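You operate a simulated robot arm through the tools that you are given. There is no shell and no other tool.

You run a simulated robot arm. Do the job below in one go: nothing can be reset, and whatever is moved stays where it is left.

TASK
Put things in order on the panel bench. At the end: the white pad from the panel bench stands on top of the grey numbered module (marked "1"); the blue stubby brush from the panel bench stands where the grey abrasive pad stood; the yellow toothed stud from the panel bench stands on top of the white grease dish; the grey abrasive pad from the panel bench stands on top of the blue spacer block; whatever was shut is shut again. Leave all else as you found it, and nothing knocked over.

Only the result counts: the job must be done as asked and must still hold three seconds after the hand-in. Knocking over, shifting, dropping, spilling or breaking anything else fails it.

THE ROBOT
A 5-joint arm with a two-finger parallel gripper, fixed in place. Base frame: the origin is at the foot of the arm, x ahead of it, y to its left, z up; the work surface is at about z = -0.8. Readings come in cm, degrees, newtons and seconds.
With the tool pointing down near the work surface it reaches from about 26 to 68 cm from the base axis. Its first joint turns from -66.0 to 66.0 degrees. The tool tilts only in the upright plane through the base axis and itself; it spins freely about its own axis. Payload 2.9 kg.
The tool frame sits at the grasp point between the pads (the TCP): z along the fingers, y along the line on which they close. The tips reach 3 cm beyond it. The gripper opens to 11 cm. The fingers are 2 cm wide and 1 cm thick; the gripper's body (4.8 by 11.2 cm) begins 5.5 cm behind the TCP.
Orientation is that of the tool frame in the base frame, as [roll, pitch, yaw] about the fixed x, y, z axes, in that order (R = Rz(yaw) Ry(pitch) Rx(roll)). With the fingers straight down and closing along the base's y, the tool's x points along the base's -x, its y along +y and its z along -z.

THE INTERFACE
- The arm moves only by the tool play_rows. Its argument "motion" is a list of rows, each a list of 6 numbers: the shift along the tool's x, y, z in mm, then the turn, a rotation vector about the tool's x, y, z in degrees. In form: [[dx, dy, dz, ax, ay, az], ...]. A call has 1 to 20 rows; each row shifts and turns the commanded pose from where the row before left it, along the tool's axes as they then stand. "hand" is the finger opening in mm, from 0 to 110, set as the call begins (left out, the last holds). Each row takes 0.2 s and may step no farther than 5 cm and 8.6 degrees from the row before; otherwise, or with a gripper value out of range, the whole call is refused. Where a pose cannot be reached the arm comes as near as it can. A force on the tool above 40 N (or 10 N above the force at the start of the call, whichever is more), or a blocked arm, ends the call early, and 0.2 s more pass. Each finger travels about 10.8 cm/s and halts on what it meets, pressing with about 26 N; the grip force reading is that of the motor and also rises with nothing between the fingers. The clock runs only during rows and for 0.2 s after the last one: add rows that do not move to give the fingers time. The reply holds the time, the measured pose of the TCP, the force on the tool along the base axes, the opening and the grip force, in the units named above and with some noise, with the torque about the TCP (base axes, N m) and any sound that the robot's microphone picked up, and new pictures: "pictures" is both (left out), scene, wrist or none.
- Cameras (640 x 400 px; columns grow to the right, rows downward): "scene" is fixed at [3.57, -46.18, 59.46]; the picture's right is [0.72, -0.69, 0.00], its down [-0.46, -0.48, -0.75] and it looks along [0.51, 0.54, -0.67] (base axes); focal length 322 px, centre (320, 200). "wrist" rides on the gripper at [7.2, 1.7, -10.3] in the tool frame; the picture's right is [-0.23, 0.97, 0.00], its down [-0.76, -0.18, -0.62] and it looks along [-0.61, -0.14, 0.78] (tool axes); focal length 222 px, centre (320, 200). There is no depth. A picture from a camera that has moved, and an enlarged one, comes with that camera's place and axes in the base frame and with its lens.
- zoom(camera, box): a new picture of the part [left, top, right, bottom] of that camera's present view, enlarged. It takes no simulated time.
- job_done(): hands the job in; it is judged then, once.

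Nothing tells you positions but the pictures and the camera data. Unless the task says otherwise, let go and move clear before handing in.

The tools are called after "Call:" as a command line: name --pt "numbers of a row" for each row, then --argument value for the rest, lists and objects as JSON in quotes. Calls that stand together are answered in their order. play_rows: Moves the arm, as the interface text tells. Its arguments: {"type":"object","properties":{"motion":{"type":"array"},"hand":{"type":"number"},"pictures":{"type":"string","enum":["both","scene","wrist","none"]}},"required":["motion"]} The other tools are called the same way: zoom (camera, box) takes an enlarged picture of a part of a camera's view; job_done () hands the job in.

At the start:

```text
clock: 0.0
eef_pos: [42.69, -3.61, 31.49]
tcp_rot: [-180.0, 0.0, -180.0]
contact_force: [0.0, -0.2, 0.5]
ft_torque: [0.01, 0.03, 0.02]
grip_width: 11.01
finger_force: 0.0
```

scene: 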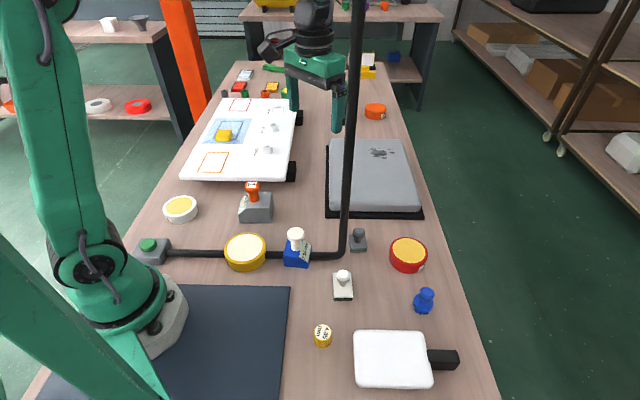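
wrist: 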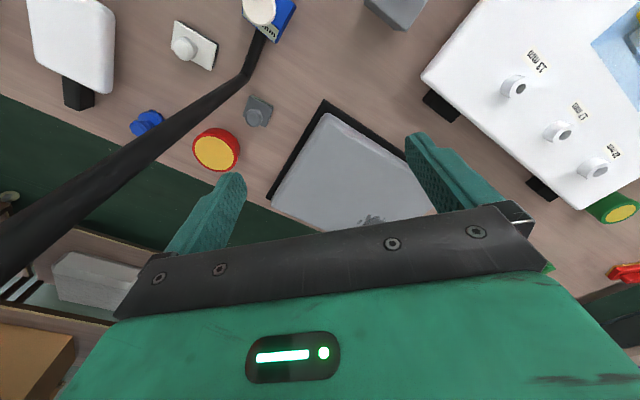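

I see a bench with several small objects, a white panel on the left, a grey tray or case and a black pole. I'll enlarge parts of the scene to identify everything before I move.

Call:
zoom --camera "scene" --box '[130, 170, 290, 270]'

Call:
zoom --camera "scene" --box '[270, 210, 470, 400]'

Call:
zoom --camera "scene" --box '[180, 60, 320, 190]'

Call:
zoom --camera "scene" --box '[310, 90, 450, 220]'

Call:
zoom --camera "wrist" --box '[0, 0, 320, 200]'

Call:
zoom --camera "wrist" --box '[400, 0, 640, 300]'

```text
4.00 times, centred on (210, 220) of scene
camera zoom: at [3.57, -46.18, 59.46], right [0.72, -0.69, 0.0], down [-0.46, -0.48, -0.75], along [0.51, 0.54, -0.67], focal length 1289 px, centre (760, 120)
```

zoom: 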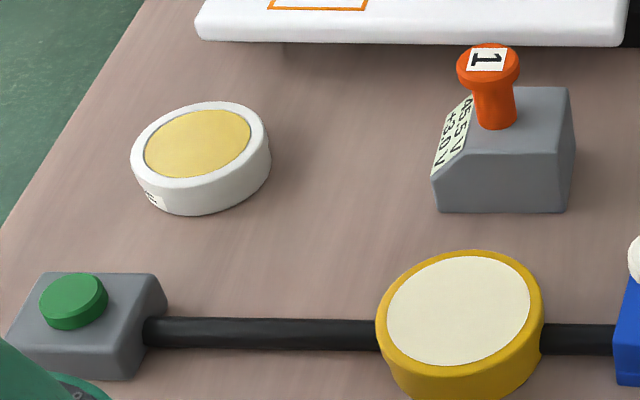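

```text
2.11 times, centred on (370, 305) of scene
camera zoom: at [3.57, -46.18, 59.46], right [0.72, -0.69, 0.0], down [-0.46, -0.48, -0.75], along [0.51, 0.54, -0.67], focal length 678 px, centre (215, -21)
```

zoom: 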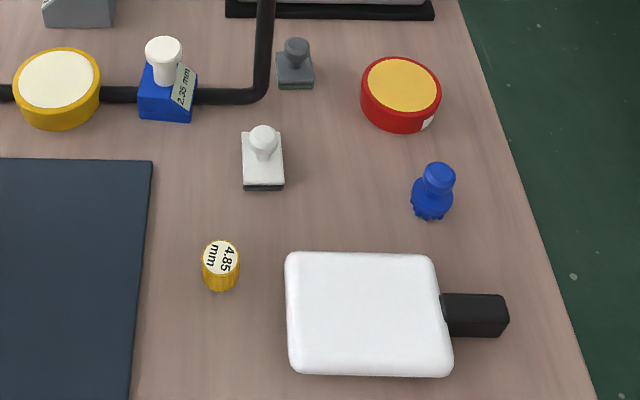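

```text
3.08 times, centred on (250, 125) of scene
camera zoom: at [3.57, -46.18, 59.46], right [0.72, -0.69, 0.0], down [-0.46, -0.48, -0.75], along [0.51, 0.54, -0.67], focal length 991 px, centre (535, 431)
```

zoom: 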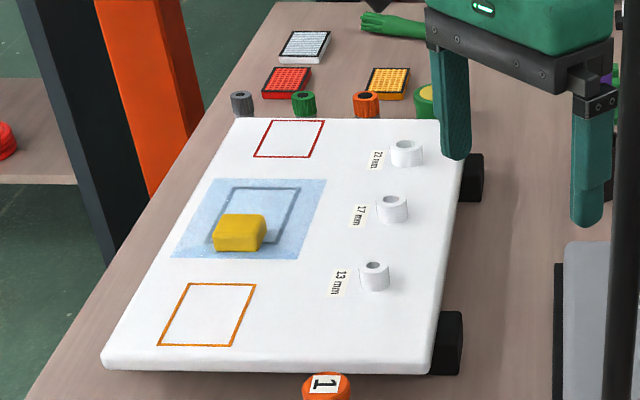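

```text
3.08 times, centred on (380, 155) of scene
camera zoom: at [3.57, -46.18, 59.46], right [0.72, -0.69, 0.0], down [-0.46, -0.48, -0.75], along [0.51, 0.54, -0.67], focal length 991 px, centre (135, 338)
```

zoom: 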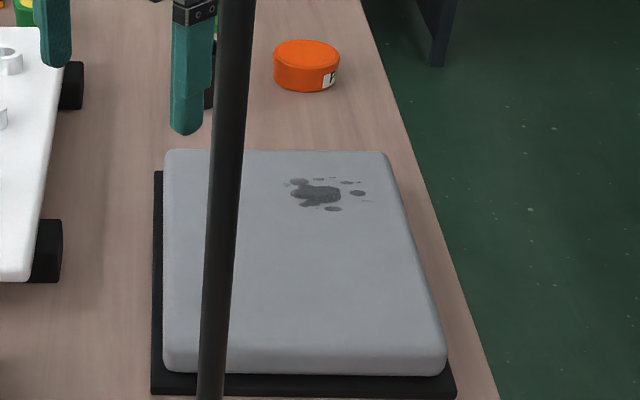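

```text
2.00 times, centred on (160, 100) of wrist
camera zoom: at [35.55, -1.78, 41.83], right [0.23, 0.97, 0.0], down [0.76, -0.18, 0.62], along [0.61, -0.14, -0.78], focal length 444 px, centre (640, 400)
```

zoom: 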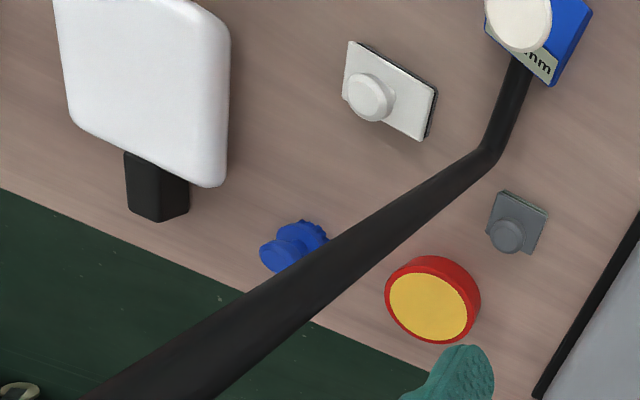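

```text
1.33 times, centred on (520, 150) of wrist
camera zoom: at [35.55, -1.78, 41.83], right [0.23, 0.97, 0.0], down [0.76, -0.18, 0.62], along [0.61, -0.14, -0.78], focal length 296 px, centre (53, 267)
```

zoom: 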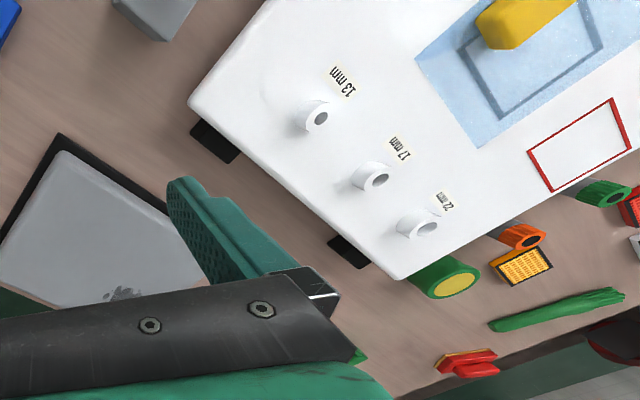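

The black tube seems to lie along the bench and then rise near the grey pad. I'm zooming in on the tube, the blue block and the dishes to see what it is.

Call:
zoom --camera "scene" --box '[270, 215, 370, 277]'

Call:
zoom --camera "scene" --box '[190, 215, 290, 277]'

Call:
zoom --camera "scene" --box '[110, 220, 210, 282]'

Call:
zoom --camera "wrist" --box '[160, 0, 320, 100]'

Call:
zoom --camera "scene" --box '[300, 0, 420, 75]'

Call:
zoom --camera "scene" --box '[0, 0, 200, 400]'

```text
6.40 times, centred on (320, 246) of scene
camera zoom: at [3.57, -46.18, 59.46], right [0.72, -0.69, 0.0], down [-0.46, -0.48, -0.75], along [0.51, 0.54, -0.67], focal length 2062 px, centre (320, -94)
```

zoom: 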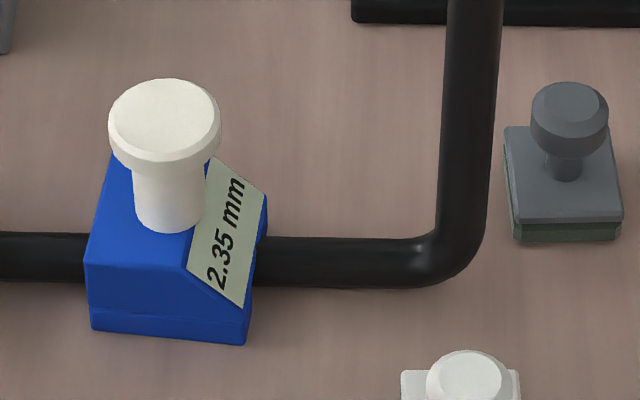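

```text
6.40 times, centred on (240, 246) of scene
camera zoom: at [3.57, -46.18, 59.46], right [0.72, -0.69, 0.0], down [-0.46, -0.48, -0.75], along [0.51, 0.54, -0.67], focal length 2062 px, centre (832, -94)
```

zoom: 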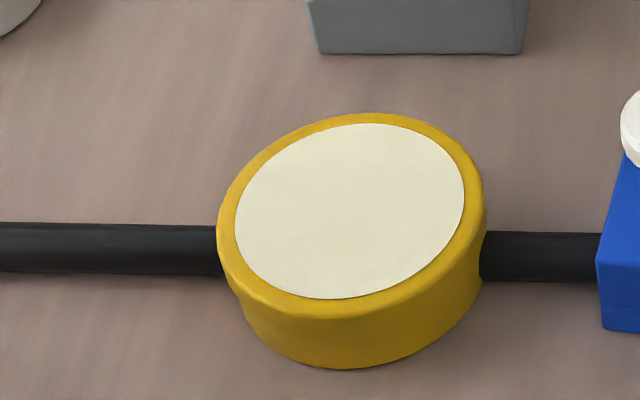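

```text
6.40 times, centred on (160, 251) of scene
camera zoom: at [3.57, -46.18, 59.46], right [0.72, -0.69, 0.0], down [-0.46, -0.48, -0.75], along [0.51, 0.54, -0.67], focal length 2062 px, centre (1344, -126)
```

zoom: 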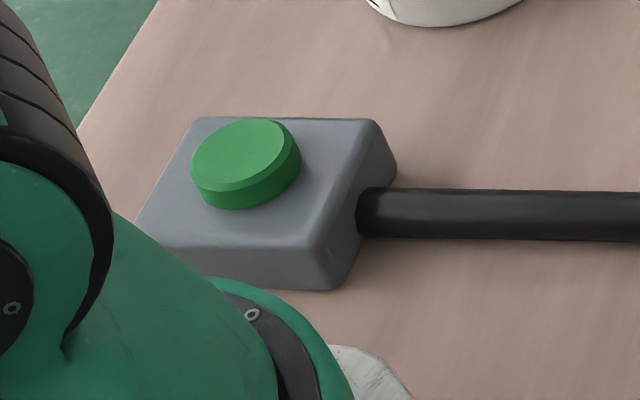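

```text
4.00 times, centred on (240, 50) of wrist
camera zoom: at [35.55, -1.78, 41.83], right [0.23, 0.97, 0.0], down [0.76, -0.18, 0.62], along [0.61, -0.14, -0.78], focal length 888 px, centre (640, 800)
```

zoom: 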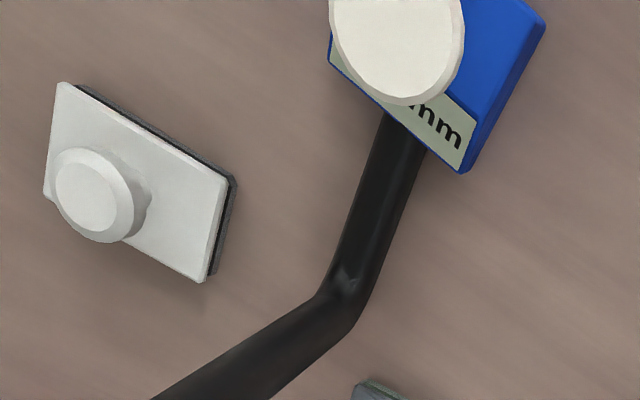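

```text
5.33 times, centred on (360, 38) of scene
camera zoom: at [3.57, -46.18, 59.46], right [0.72, -0.69, 0.0], down [-0.46, -0.48, -0.75], along [0.51, 0.54, -0.67], focal length 1718 px, centre (107, 1067)
```

zoom: 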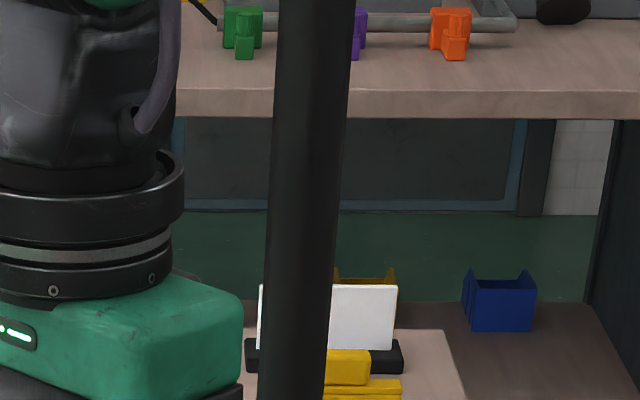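

```text
1.00 times, centred on (100, 200) of scene (not enlarged: the box is as wide or as high as the picture)
camera zoom: at [3.57, -46.18, 59.46], right [0.72, -0.69, 0.0], down [-0.46, -0.48, -0.75], along [0.51, 0.54, -0.67], focal length 322 px, centre (540, 200)
```

zoom: 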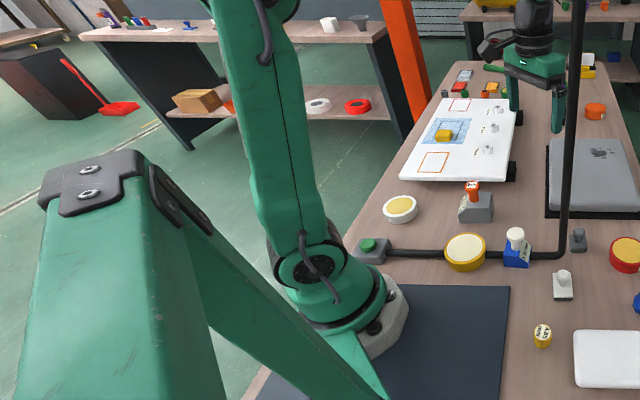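

Most of the target objects are identified. The black mast looks vertical at about (39.7, -15.2), right in front of the grey pad as seen from the arm's base. I'll tilt the wrist camera upward to see how tall the mast is.

Call:
play_rows --pt "0 0 0 0 0 4.83" --pt "0 0 0 0 -8 0" --pt "0 0 0 0 -8 0" --pt "0 0 0 0 -8 0" --pt "0 0 0 0 -8 0" --pt "0 0 0 0 -8 0" --pt "0 0 0 0 0 0"

```text
clock: 1.6
eef_pos: [42.74, -3.42, 31.6]
tcp_rot: [179.9, 40.2, 175.2]
contact_force: [0.4, -0.2, 0.3]
ft_torque: [-0.02, 0.0, -0.02]
grip_width: 11.01
finger_force: 0.0
camera wrist: at [30.68, -0.78, 34.78], right [0.25, 0.96, 0.15], down [0.17, -0.19, 0.97], along [0.95, -0.22, -0.21], focal length 222 px, centre (320, 200)
```

scene: 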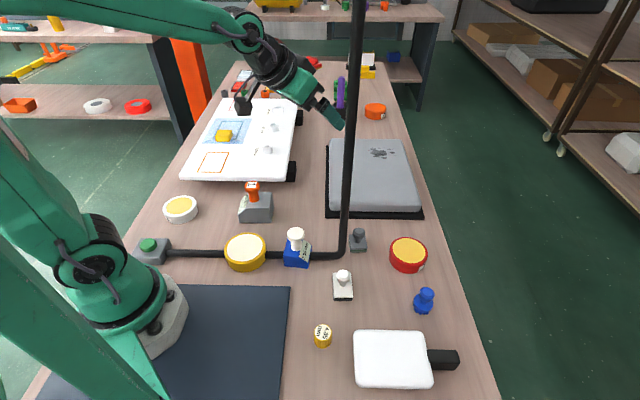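
wrist: 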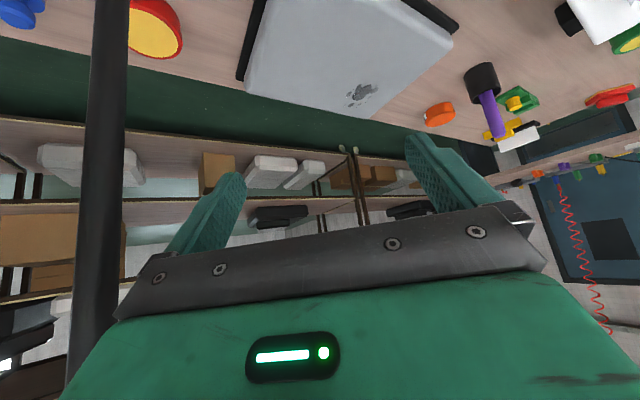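

The mast continues upward. I'll raise the arm and look higher.

Call:
play_rows --pt "-25.7 0 -30.6 0 0 0" --pt "-25.7 0 -30.6 0 0 0" --pt "-25.7 0 -30.6 0 0 0" --pt "-25.7 0 -30.6 0 0 0" --pt "-25.7 0 -30.6 0 0 0" --pt "0 0 0 0 -8 0" --pt "0 0 0 0 -8 0" --pt "0 0 0 0 -8 0" --pt "0 0 0 0 0 0"

```text
clock: 3.6
eef_pos: [42.96, -3.54, 51.44]
tcp_rot: [180.0, 64.1, 175.2]
contact_force: [0.6, 1.1, -0.3]
ft_torque: [-0.01, -0.02, 0.0]
grip_width: 10.99
finger_force: 0.1
camera wrist: at [30.64, -0.83, 49.37], right [0.18, 0.96, 0.21], down [-0.24, -0.16, 0.96], along [0.95, -0.22, 0.2], focal length 222 px, centre (320, 200)
```

scene: 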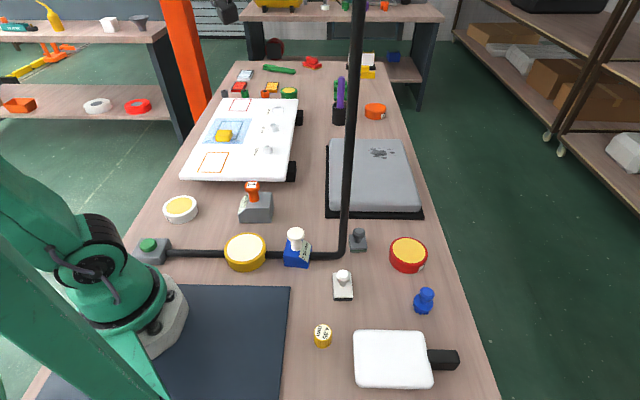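
wrist: 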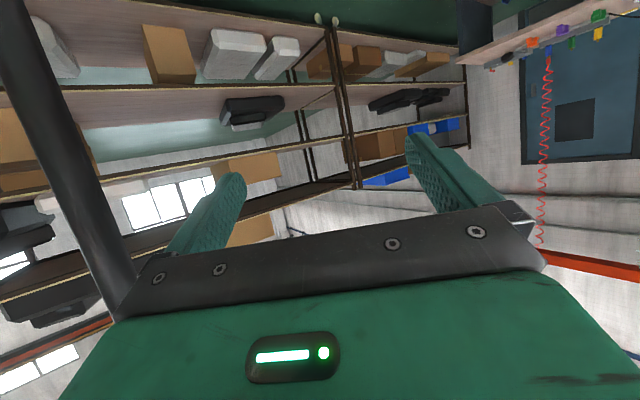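

The mast is still going up past z≈54. I'll go higher and tilt back down to look for its top.

Call:
play_rows --pt "-36 0 -17.5 0 0 0" --pt "-36 0 -17.5 0 0 0" --pt "-36 0 -17.5 0 0 0" --pt "-36 0 -17.5 0 0 0" --pt "-36 0 -17.5 0 0 0" --pt "0 0 0 0 0 0" --pt "0 0 0 0 0 0"

```text
clock: 5.2
eef_pos: [42.75, -3.69, 71.35]
tcp_rot: [-179.9, 63.9, 175.2]
contact_force: [-0.7, -0.2, 0.3]
ft_torque: [-0.02, 0.01, 0.0]
grip_width: 11.01
finger_force: 0.1
camera wrist: at [30.47, -0.97, 69.29], right [0.18, 0.96, 0.2], down [-0.24, -0.16, 0.96], along [0.95, -0.22, 0.2], focal length 222 px, centre (320, 200)
```

scene: 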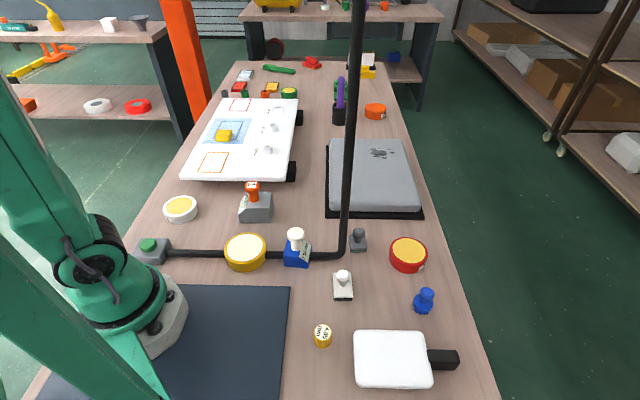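
wrist: 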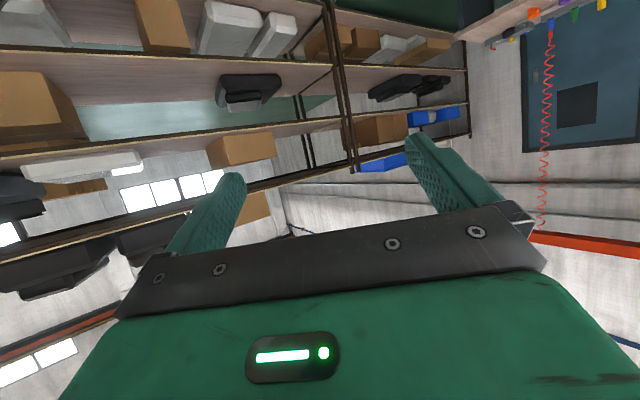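

The mast is not in view here, so its top lies between about z=55 and 60. I'll tilt the camera down to find it.

Call:
play_rows --pt "0 0 0 0 8 0" --pt "0 0 0 0 8 0" --pt "0 0 0 0 8 0" --pt "0 0 0 0 8 0" --pt "0 0 0 0 8 0" --pt "0 0 0 0 0 0"

```text
clock: 6.6
eef_pos: [39.16, -3.1, 63.93]
tcp_rot: [179.9, 23.9, 175.1]
contact_force: [-0.5, 0.4, -0.1]
ft_torque: [0.0, -0.01, 0.02]
grip_width: 11.0
finger_force: 0.1
out of reach, approached as far as the arm can: row 2, 3, 4, 5
camera wrist: at [28.62, -0.59, 70.42], right [0.29, 0.95, 0.09], down [0.43, -0.22, 0.88], along [0.86, -0.21, -0.47], focal length 222 px, centre (320, 200)
```

scene: 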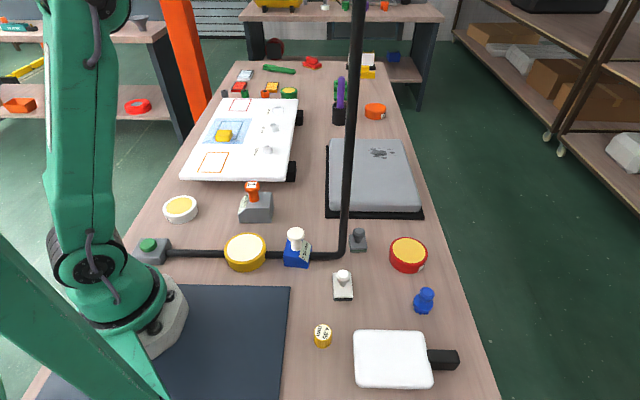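
wrist: 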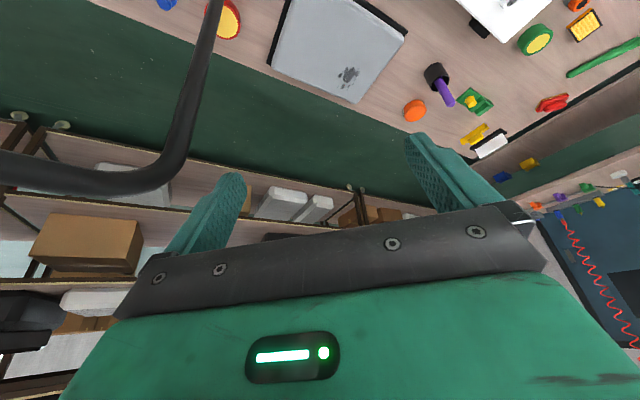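

The mast bends at about z≈59.5 and runs back overhead to the scene camera, so it is a tall camera stand and I must work around it. I'm coming back down, keeping left of the mast.

Call:
play_rows --pt "16.3 0 36.5 0 0 0" --pt "16.3 0 36.5 0 0 0" --pt "16.3 0 36.5 0 0 0" --pt "16.3 0 36.5 0 0 0" --pt "0 0 0 0 8 0" --pt "0 0 0 0 8 0" --pt "0 0 0 0 8 0" --pt "0 0 0 0 0 0"

```text
clock: 8.4
eef_pos: [39.07, -3.02, 47.94]
tcp_rot: [-180.0, 0.0, 175.2]
contact_force: [-0.2, -0.4, 0.5]
ft_torque: [-0.01, 0.0, 0.01]
grip_width: 11.02
finger_force: 0.1
camera wrist: at [32.07, -0.77, 58.39], right [0.31, 0.95, 0.0], down [0.74, -0.24, 0.62], along [0.59, -0.19, -0.78], focal length 222 px, centre (320, 200)
```

scene: 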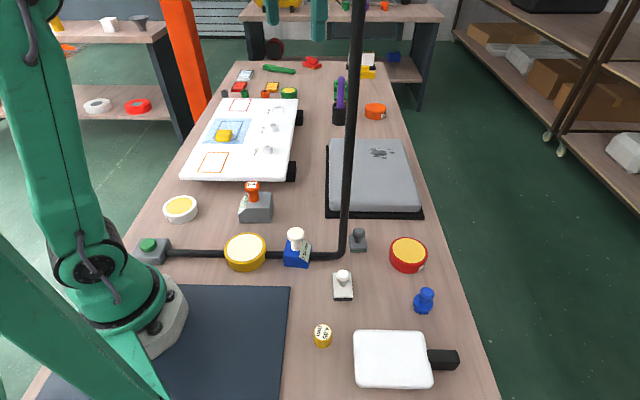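
wrist: 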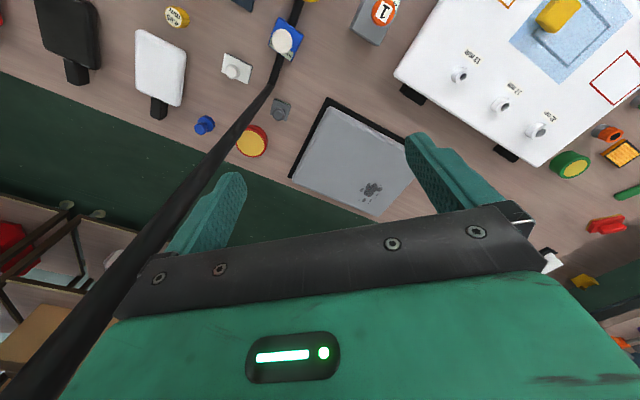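

The arm is vertical again. This view shows everything from above, so I'll enlarge it to measure positions.

Call:
zoom --camera "wrist" --box '[120, 0, 320, 125]'

Call:
zoom --camera "wrist" --box '[250, 0, 450, 125]'

Call:
zoom --camera "wrist" --box '[440, 0, 640, 125]'

```text
3.20 times, centred on (220, 62) of wrist
camera zoom: at [32.07, -0.77, 58.39], right [0.31, 0.95, 0.0], down [0.74, -0.24, 0.62], along [0.59, -0.19, -0.78], focal length 711 px, centre (640, 640)
```

zoom: 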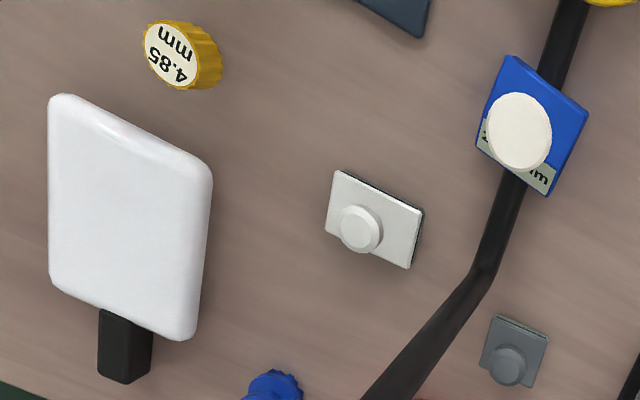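

```text
3.20 times, centred on (350, 62) of wrist
camera zoom: at [32.07, -0.77, 58.39], right [0.31, 0.95, 0.0], down [0.74, -0.24, 0.62], along [0.59, -0.19, -0.78], focal length 711 px, centre (224, 640)
```

zoom: 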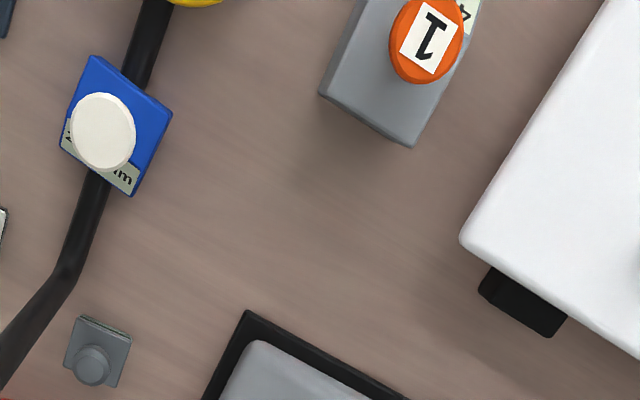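

```text
3.20 times, centred on (540, 62) of wrist
camera zoom: at [32.07, -0.77, 58.39], right [0.31, 0.95, 0.0], down [0.74, -0.24, 0.62], along [0.59, -0.19, -0.78], focal length 711 px, centre (-384, 640)
```

zoom: 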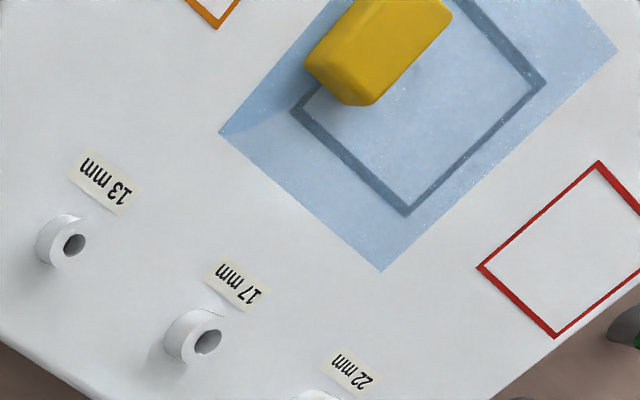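

Estimated positions in cm: white pad knob (33.8, -21.3), grey pad knob (45.0, -15.4), blue spacer knob top (32.4, -8.3, 7.2) and mast (39.5, -15.3). I'll retract, swing inside the mast to the right-hand side and look at the white pad from close up.

Call:
play_rows --pt "0 0 0 0 0 -4.83" --pt "18.7 0.8 38.2 0 0 0" --pt "18.7 0.8 38.2 0 0 0" --pt "18.7 0.8 38.2 0 0 0" --pt "18.7 0.8 38.2 0 0 0" --pt "18.7 0.8 38.2 0 0 0" --pt "18.7 0.8 38.2 0 0 0" --pt "0 0 0 0 0 0" --hand 80

```text
clock: 10.2
eef_pos: [27.8, -2.48, 25.21]
tcp_rot: [-180.0, -0.1, 179.9]
contact_force: [0.4, 0.6, 0.4]
ft_torque: [0.03, 0.0, 0.0]
grip_width: 7.98
finger_force: 0.0
camera wrist: at [20.64, -0.73, 35.55], right [0.23, 0.97, 0.0], down [0.76, -0.18, 0.62], along [0.61, -0.14, -0.78], focal length 222 px, centre (320, 200)
```

scene: 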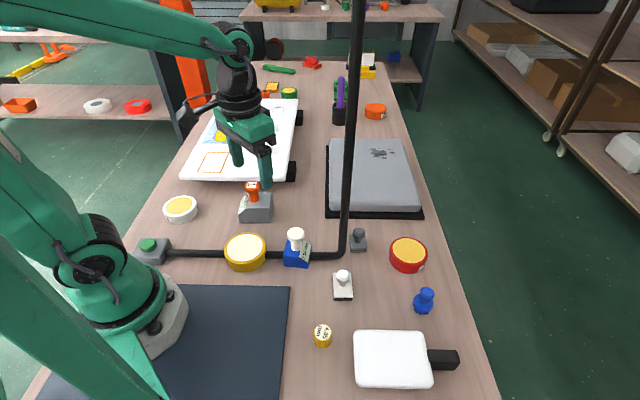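
wrist: 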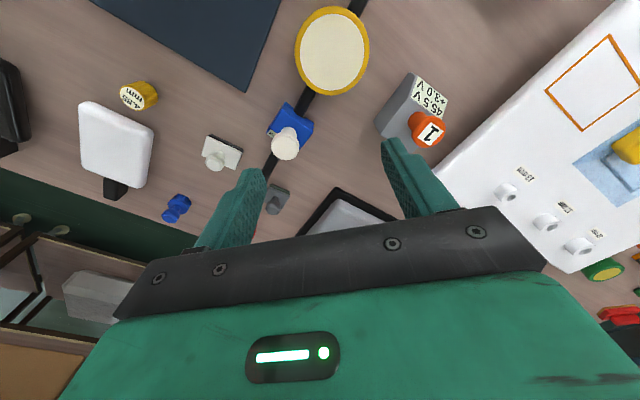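

I'm zooming in on the arm's wrist and forearm for clearance estimates, and on the wrist camera view for positions.

Call:
zoom --camera "scene" --box '[80, 0, 300, 200]'

Call:
zoom --camera "wrist" --box '[70, 60, 310, 210]'

Call:
zoom --camera "wrist" --box '[350, 50, 510, 150]'

```text
2.00 times, centred on (190, 100) of scene
camera zoom: at [3.57, -46.18, 59.46], right [0.72, -0.69, 0.0], down [-0.46, -0.48, -0.75], along [0.51, 0.54, -0.67], focal length 644 px, centre (580, 400)
```

zoom: 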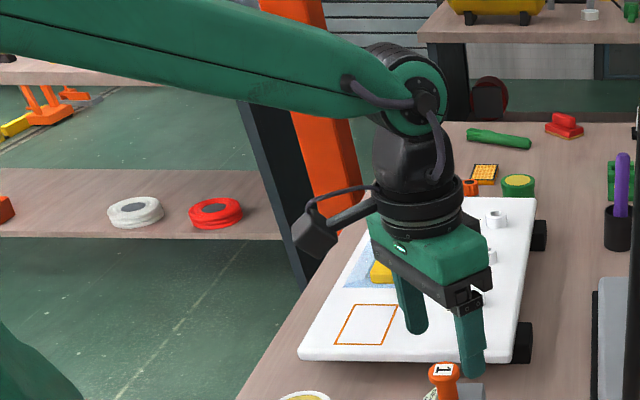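

```text
2.67 times, centred on (190, 135) of wrist
camera zoom: at [20.64, -0.73, 35.55], right [0.23, 0.97, 0.0], down [0.76, -0.18, 0.62], along [0.61, -0.14, -0.78], focal length 592 px, centre (667, 373)
```

zoom: 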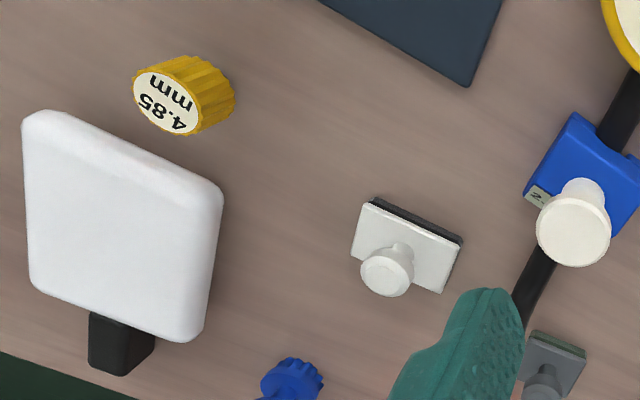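

```text
4.00 times, centred on (430, 100) of wrist
camera zoom: at [20.64, -0.73, 35.55], right [0.23, 0.97, 0.0], down [0.76, -0.18, 0.62], along [0.61, -0.14, -0.78], focal length 888 px, centre (-120, 600)
```

zoom: 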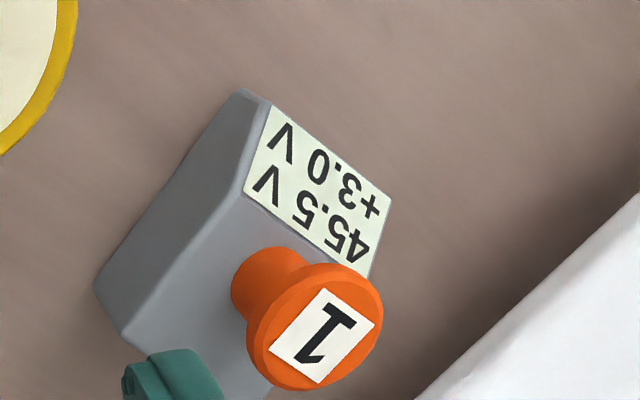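

The grey and white pads, the blue spacer and module "1" are well located. I'll swing inside the mast to the right and hover over the white pad with the fingers turned along its short side, away from the mast.

Call:
play_rows --pt "14.7 -42.3 0 0 0 0" --pt "14.7 -42.3 0 0 0 0" --pt "14.7 -42.3 0 0 0 0" --pt "0 0 0 0 0 -7.5" --pt "0 0 0 0 0 -7.5" --pt "0 0 0 0 0 -7.5" --pt "0 0 0 0 0 -7.5" --pt "0 0 0 0 0 -7.5" --pt "0 0 0 0 0 -7.5" --pt "-8.0 -29.2 25 0 0 0" --pt "-8.0 -29.2 25 0 0 0" --pt "-8.0 -29.2 25 0 0 0" --pt "-8.0 -29.2 25 0 0 0" --pt "0 0 0 0 0 0" --hand 75

```text
clock: 13.2
eef_pos: [33.98, -21.54, 15.19]
tcp_rot: [180.0, 0.0, -135.1]
contact_force: [-0.3, -1.1, -0.1]
ft_torque: [0.03, -0.02, 0.0]
grip_width: 7.53
finger_force: 0.1
camera wrist: at [27.67, -25.33, 25.39], right [-0.53, 0.85, 0.0], down [0.66, 0.41, 0.62], along [0.53, 0.33, -0.78], focal length 222 px, centre (320, 200)
```

scene: 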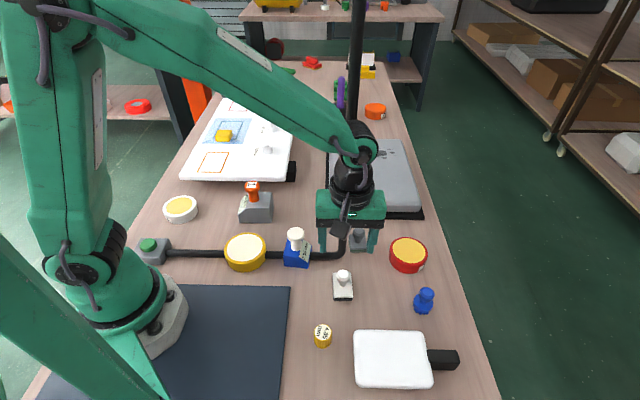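
wrist: 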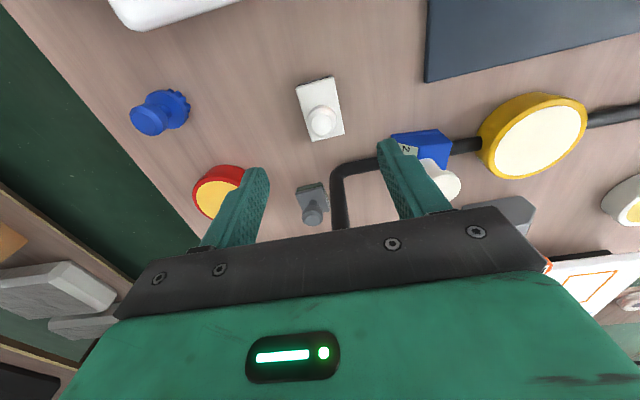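

The hover is close to the white pad. I'm zooming in to check the knob alignment.

Call:
zoom --camera "wrist" --box '[240, 60, 400, 160]'

Call:
zoom --camera "scene" --box '[280, 130, 440, 310]'

```text
4.00 times, centred on (320, 110) of wrist
camera zoom: at [27.67, -25.33, 25.39], right [-0.53, 0.85, 0.0], down [0.66, 0.41, 0.62], along [0.53, 0.33, -0.78], focal length 888 px, centre (320, 560)
```

zoom: 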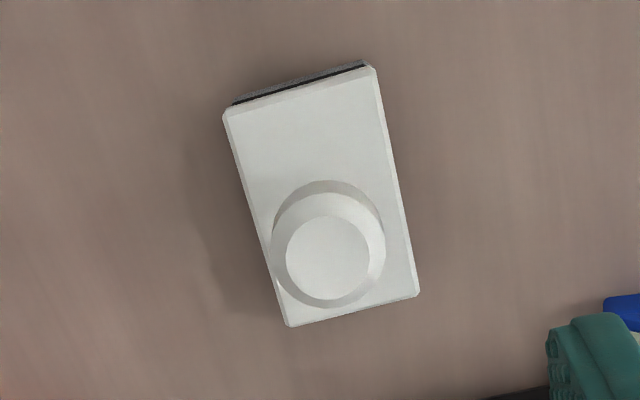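

```text
2.22 times, centred on (360, 220) of scene
camera zoom: at [3.57, -46.18, 59.46], right [0.72, -0.69, 0.0], down [-0.46, -0.48, -0.75], along [0.51, 0.54, -0.67], focal length 716 px, centre (231, 156)
```

zoom: 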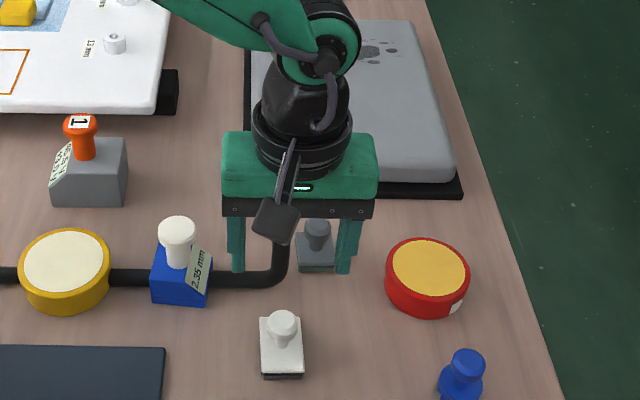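

The knob centre is at about (34.0, -21.2) and the plate's short axis lines up with the closing direction. I'll descend onto the knob, keeping the tips above the plate.

Call:
play_rows --pt "-2.4 2.4 37 0 0 0" --pt "0 0 37 0 0 0" --pt "0 0 35 0 0 0" --pt "0 0 0 0 0 0" --hand 75

```text
clock: 14.2
eef_pos: [34.2, -21.21, 4.45]
tcp_rot: [-180.0, 0.0, -135.1]
contact_force: [0.3, 0.0, 0.1]
ft_torque: [0.0, 0.03, 0.01]
grip_width: 7.48
finger_force: 0.0
camera wrist: at [27.89, -25.09, 14.79], right [-0.53, 0.85, 0.0], down [0.66, 0.41, 0.62], along [0.53, 0.33, -0.78], focal length 222 px, centre (320, 200)
```

scene: 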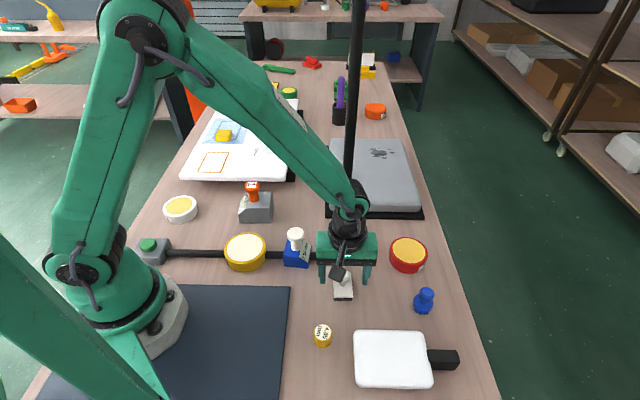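
wrist: 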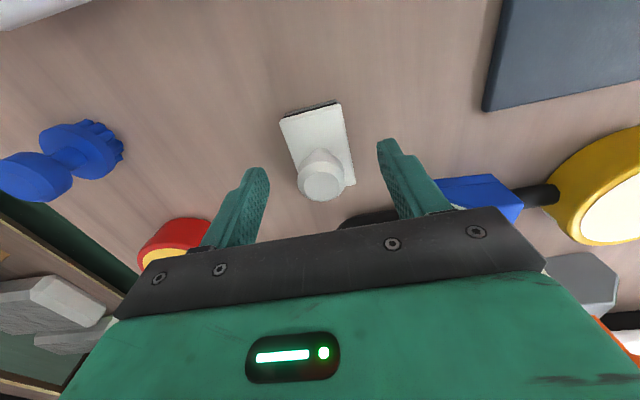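

The TCP is level with the knob top. I'm zooming to judge the finger tip height against the plate.

Call:
zoom --camera "scene" --box '[300, 220, 400, 310]'

Call:
zoom --camera "wrist" --box '[220, 90, 420, 215]'

```text
4.44 times, centred on (350, 265) of scene
camera zoom: at [3.57, -46.18, 59.46], right [0.72, -0.69, 0.0], down [-0.46, -0.48, -0.75], along [0.51, 0.54, -0.67], focal length 1432 px, centre (187, -89)
```

zoom: 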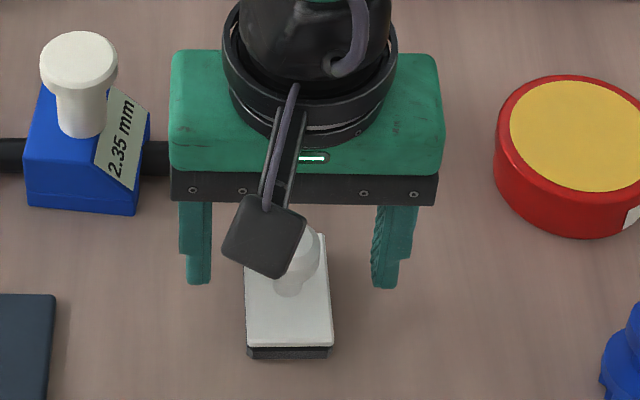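

```text
3.20 times, centred on (320, 152) of wrist
camera zoom: at [27.89, -25.09, 14.79], right [-0.53, 0.85, 0.0], down [0.66, 0.41, 0.62], along [0.53, 0.33, -0.78], focal length 711 px, centre (320, 352)
```

zoom: 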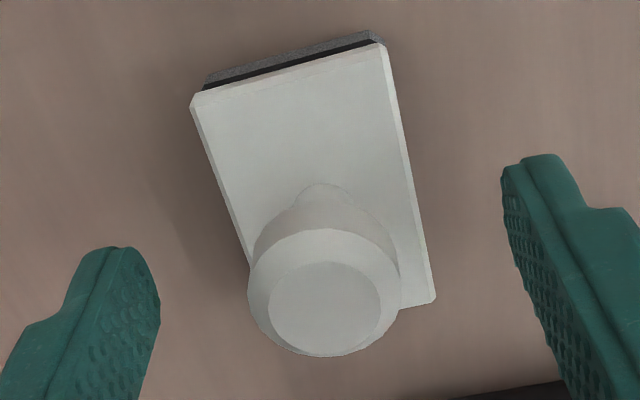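

I'm lowering 0.8 cm and closing on the knob.

Call:
play_rows --pt "0 0 8 0 0 0" --pt "0 0 0 0 0 0" --hand 75 --pictures "none"

Call:
play_rows --pt "0 0 0 0 0 0" --pt "0 0 0 0 0 0" --pt "0 0 0 0 0 0" --pt "0 0 0 0 0 0" --hand 15

```text
clock: 14.8
eef_pos: [34.05, -21.13, 3.57]
tcp_rot: [180.0, -0.1, -134.9]
contact_force: [1.3, -0.5, -1.1]
ft_torque: [-0.03, 0.03, -0.02]
grip_width: 7.48
finger_force: 0.0
```

```text
clock: 15.8
eef_pos: [34.15, -21.18, 3.6]
tcp_rot: [-180.0, 0.0, -135.0]
contact_force: [-0.3, -0.2, 0.4]
ft_torque: [0.0, 0.0, 0.01]
grip_width: 3.92
finger_force: 26.3
camera wrist: at [27.82, -25.1, 13.98], right [-0.53, 0.85, 0.0], down [0.66, 0.41, 0.62], along [0.53, 0.33, -0.78], focal length 222 px, centre (320, 200)
```

scene: 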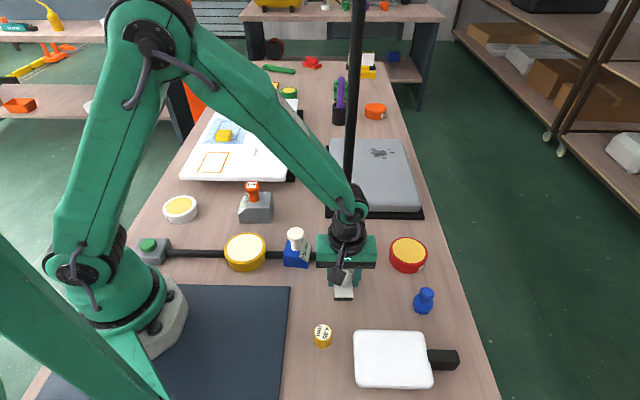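
wrist: 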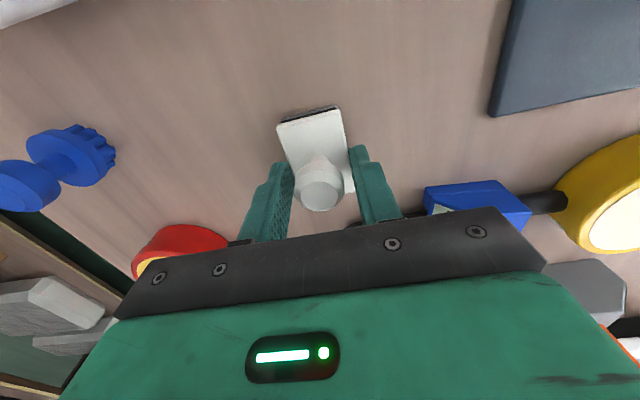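

The fingers closed on the plate's edges at 3.9 cm rather than the knob. I'll open, raise 0.7 cm and close again on the knob.

Call:
play_rows --pt "0 0 0 0 0 0" --pt "0 0 -7 0 0 0" --pt "0 0 0 0 0 0" --hand 75 --pictures "none"

Call:
play_rows --pt "0 0 0 0 0 0" --pt "0 0 0 0 0 0" --pt "0 0 0 0 0 0" --pt "0 0 0 0 0 0" --hand 15

Call:
zoom --camera "wrist" --box '[220, 90, 420, 215]'

```text
clock: 16.6
eef_pos: [33.99, -21.06, 4.34]
tcp_rot: [-180.0, 0.0, -135.0]
contact_force: [-0.3, 0.0, 0.2]
ft_torque: [0.01, 0.01, 0.0]
grip_width: 7.5
finger_force: 0.1
```

```text
clock: 17.6
eef_pos: [34.18, -21.07, 4.26]
tcp_rot: [-180.0, 0.0, -135.0]
contact_force: [0.1, -0.3, 0.6]
ft_torque: [0.0, 0.0, 0.03]
grip_width: 2.62
finger_force: 25.4
camera wrist: at [27.79, -25.01, 14.59], right [-0.53, 0.85, 0.0], down [0.66, 0.41, 0.62], along [0.53, 0.33, -0.78], focal length 222 px, centre (320, 200)
```

scene: 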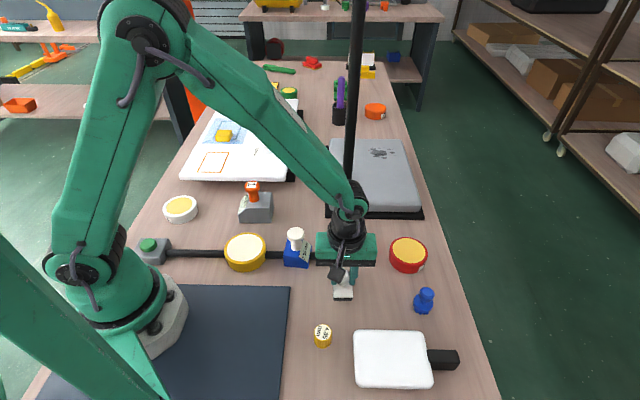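
wrist: 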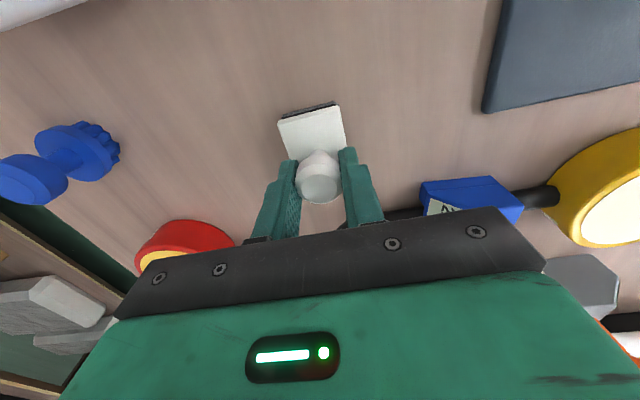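

```text
3.20 times, centred on (320, 152) of wrist
camera zoom: at [27.79, -25.01, 14.59], right [-0.53, 0.85, 0.0], down [0.66, 0.41, 0.62], along [0.53, 0.33, -0.78], focal length 711 px, centre (320, 352)
```

zoom: 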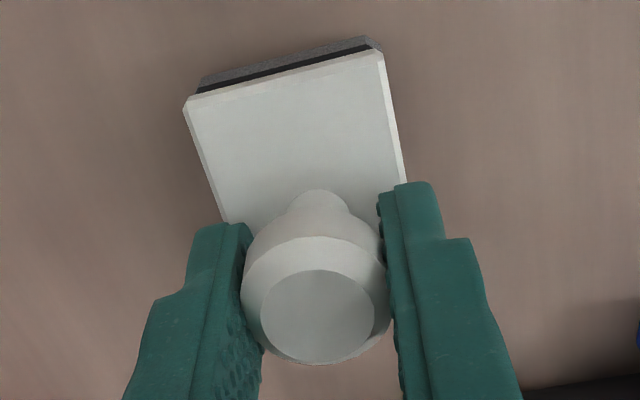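

The knob is gripped at 2.6 cm. I'll lift straight up and check the hold.

Call:
play_rows --pt "0 0 -10 0 0 0" --pt "0 0 -30 0 0 0" --pt "0 0 -35 0 0 0" --pt "0 0 -35 0 0 0" --pt "0 0 -35 0 0 0" --pt "0 0 -35 0 0 0" --pt "0 0 0 0 0 0"

```text
clock: 19.2
eef_pos: [33.91, -20.87, 22.13]
tcp_rot: [-180.0, 0.0, -135.0]
contact_force: [0.3, 0.9, -0.3]
ft_torque: [0.01, 0.01, 0.0]
grip_width: 2.61
finger_force: 25.8
camera wrist: at [27.64, -24.72, 32.45], right [-0.53, 0.85, 0.0], down [0.66, 0.41, 0.62], along [0.53, 0.33, -0.78], focal length 222 px, centre (320, 200)
```

scene: 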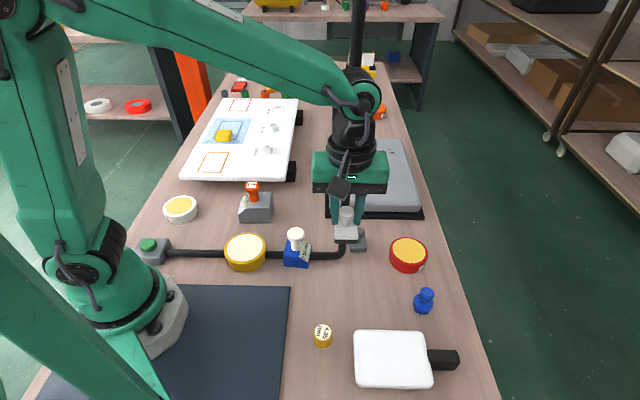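
wrist: 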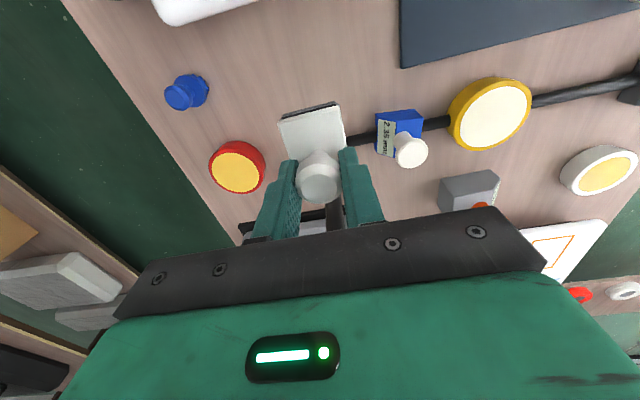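

The pad is held firmly. I'll retract inside the mast radius and swing over to the left, toward module "1".

Call:
play_rows --pt "8.3 29.2 0 0 0 0" --pt "8.3 29.2 0 0 0 0" --pt "8.3 29.2 0 0 0 0" --pt "8.3 29.2 0 0 0 0" --pt "-30.4 14.8 0 0 0 0" --pt "-30.4 14.8 0 0 0 0" --pt "-30.4 14.8 0 0 0 0" --pt "-30.4 14.8 0 0 0 0" --pt "-21.7 26.9 0 0 0 0" --pt "-21.7 26.9 0 0 0 0" --pt "-21.7 26.9 0 0 0 0" --pt "0 0 0 0 0 0"

```text
clock: 21.8
eef_pos: [26.74, 7.9, 22.2]
tcp_rot: [-179.9, -0.1, -135.0]
contact_force: [0.5, 1.0, -0.5]
ft_torque: [-0.01, 0.03, -0.01]
grip_width: 2.62
finger_force: 26.0
camera wrist: at [20.4, 4.02, 32.44], right [-0.53, 0.85, 0.0], down [0.66, 0.41, 0.62], along [0.53, 0.33, -0.78], focal length 222 px, centre (320, 200)
```

scene: 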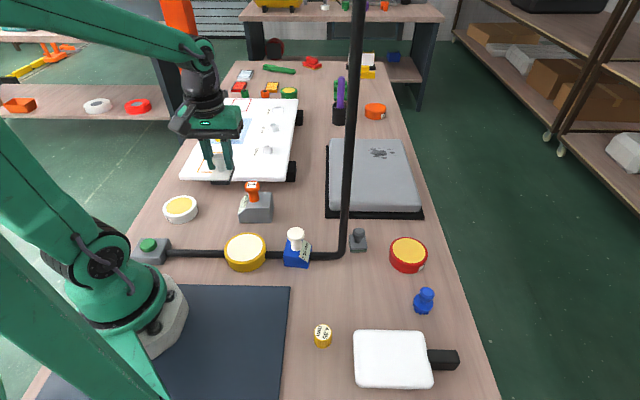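
wrist: 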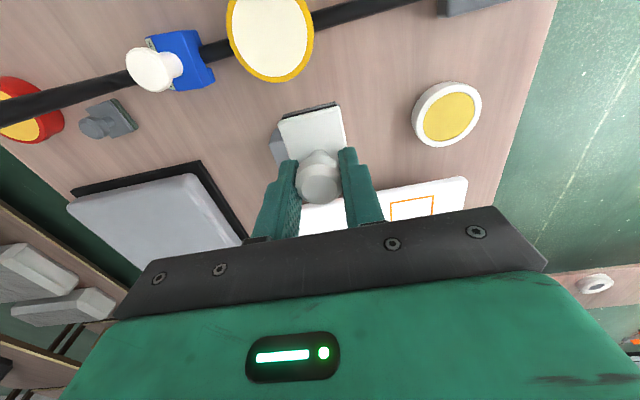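

Module "1" has its knob top at about (34.1, 10.15, 8.8), and the grease dish is at about (19.4, 23.5). I'll move the pad over the module knob with some height to spare and check alignment.

Call:
play_rows --pt "-22.6 -12 10 0 0 0" --pt "-22.6 -12 20 0 0 0" --pt "-22.6 -12 20 0 0 0" --pt "0 0 0 0 0 0"

Call:
zoom --camera "scene" --box '[200, 120, 320, 240]'

Call:
zoom --camera "wrist" --box '[220, 60, 420, 215]'

```text
clock: 22.8
eef_pos: [33.97, 10.28, 17.09]
tcp_rot: [180.0, 0.0, -134.9]
contact_force: [0.3, -0.1, -1.3]
ft_torque: [-0.03, 0.0, 0.01]
grip_width: 2.6
finger_force: 26.6
camera wrist: at [27.78, 6.35, 27.34], right [-0.53, 0.85, 0.0], down [0.66, 0.41, 0.62], along [0.53, 0.33, -0.78], focal length 222 px, centre (320, 200)
```

scene: 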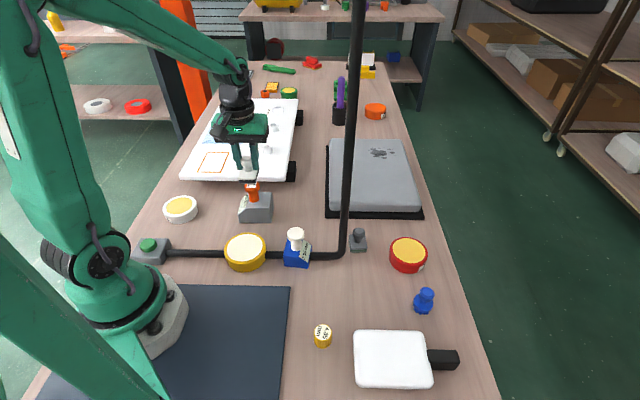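
wrist: 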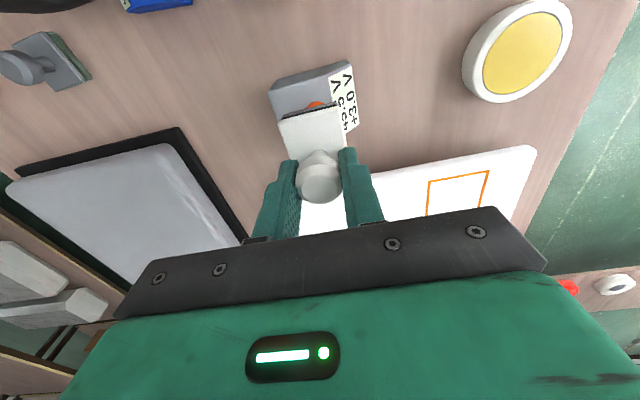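

```text
3.33 times, centred on (260, 180) of scene
camera zoom: at [3.57, -46.18, 59.46], right [0.72, -0.69, 0.0], down [-0.46, -0.48, -0.75], along [0.51, 0.54, -0.67], focal length 1074 px, centre (520, 267)
```

zoom: 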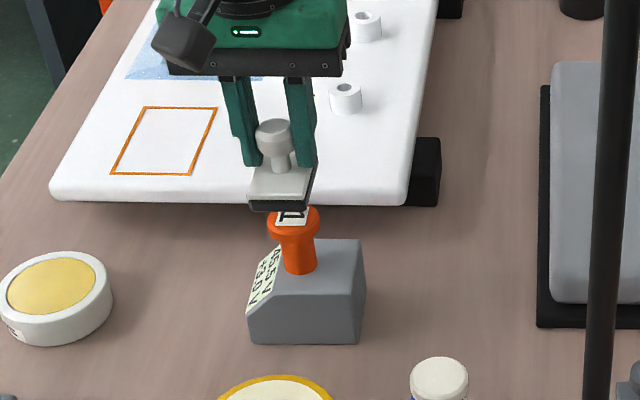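

```text
2.58 times, centred on (320, 138) of wrist
camera zoom: at [27.78, 6.35, 27.34], right [-0.53, 0.85, 0.0], down [0.66, 0.41, 0.62], along [0.53, 0.33, -0.78], focal length 573 px, centre (320, 361)
```

zoom: 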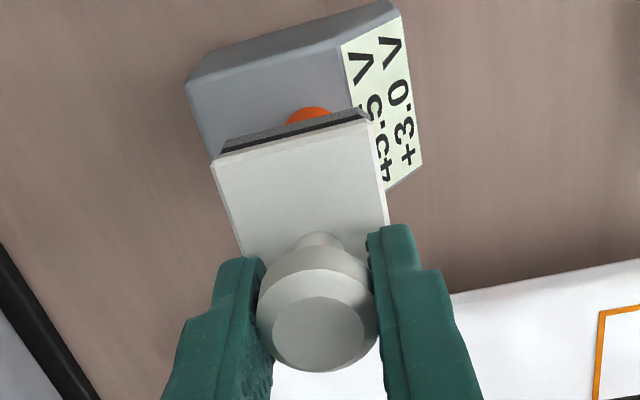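

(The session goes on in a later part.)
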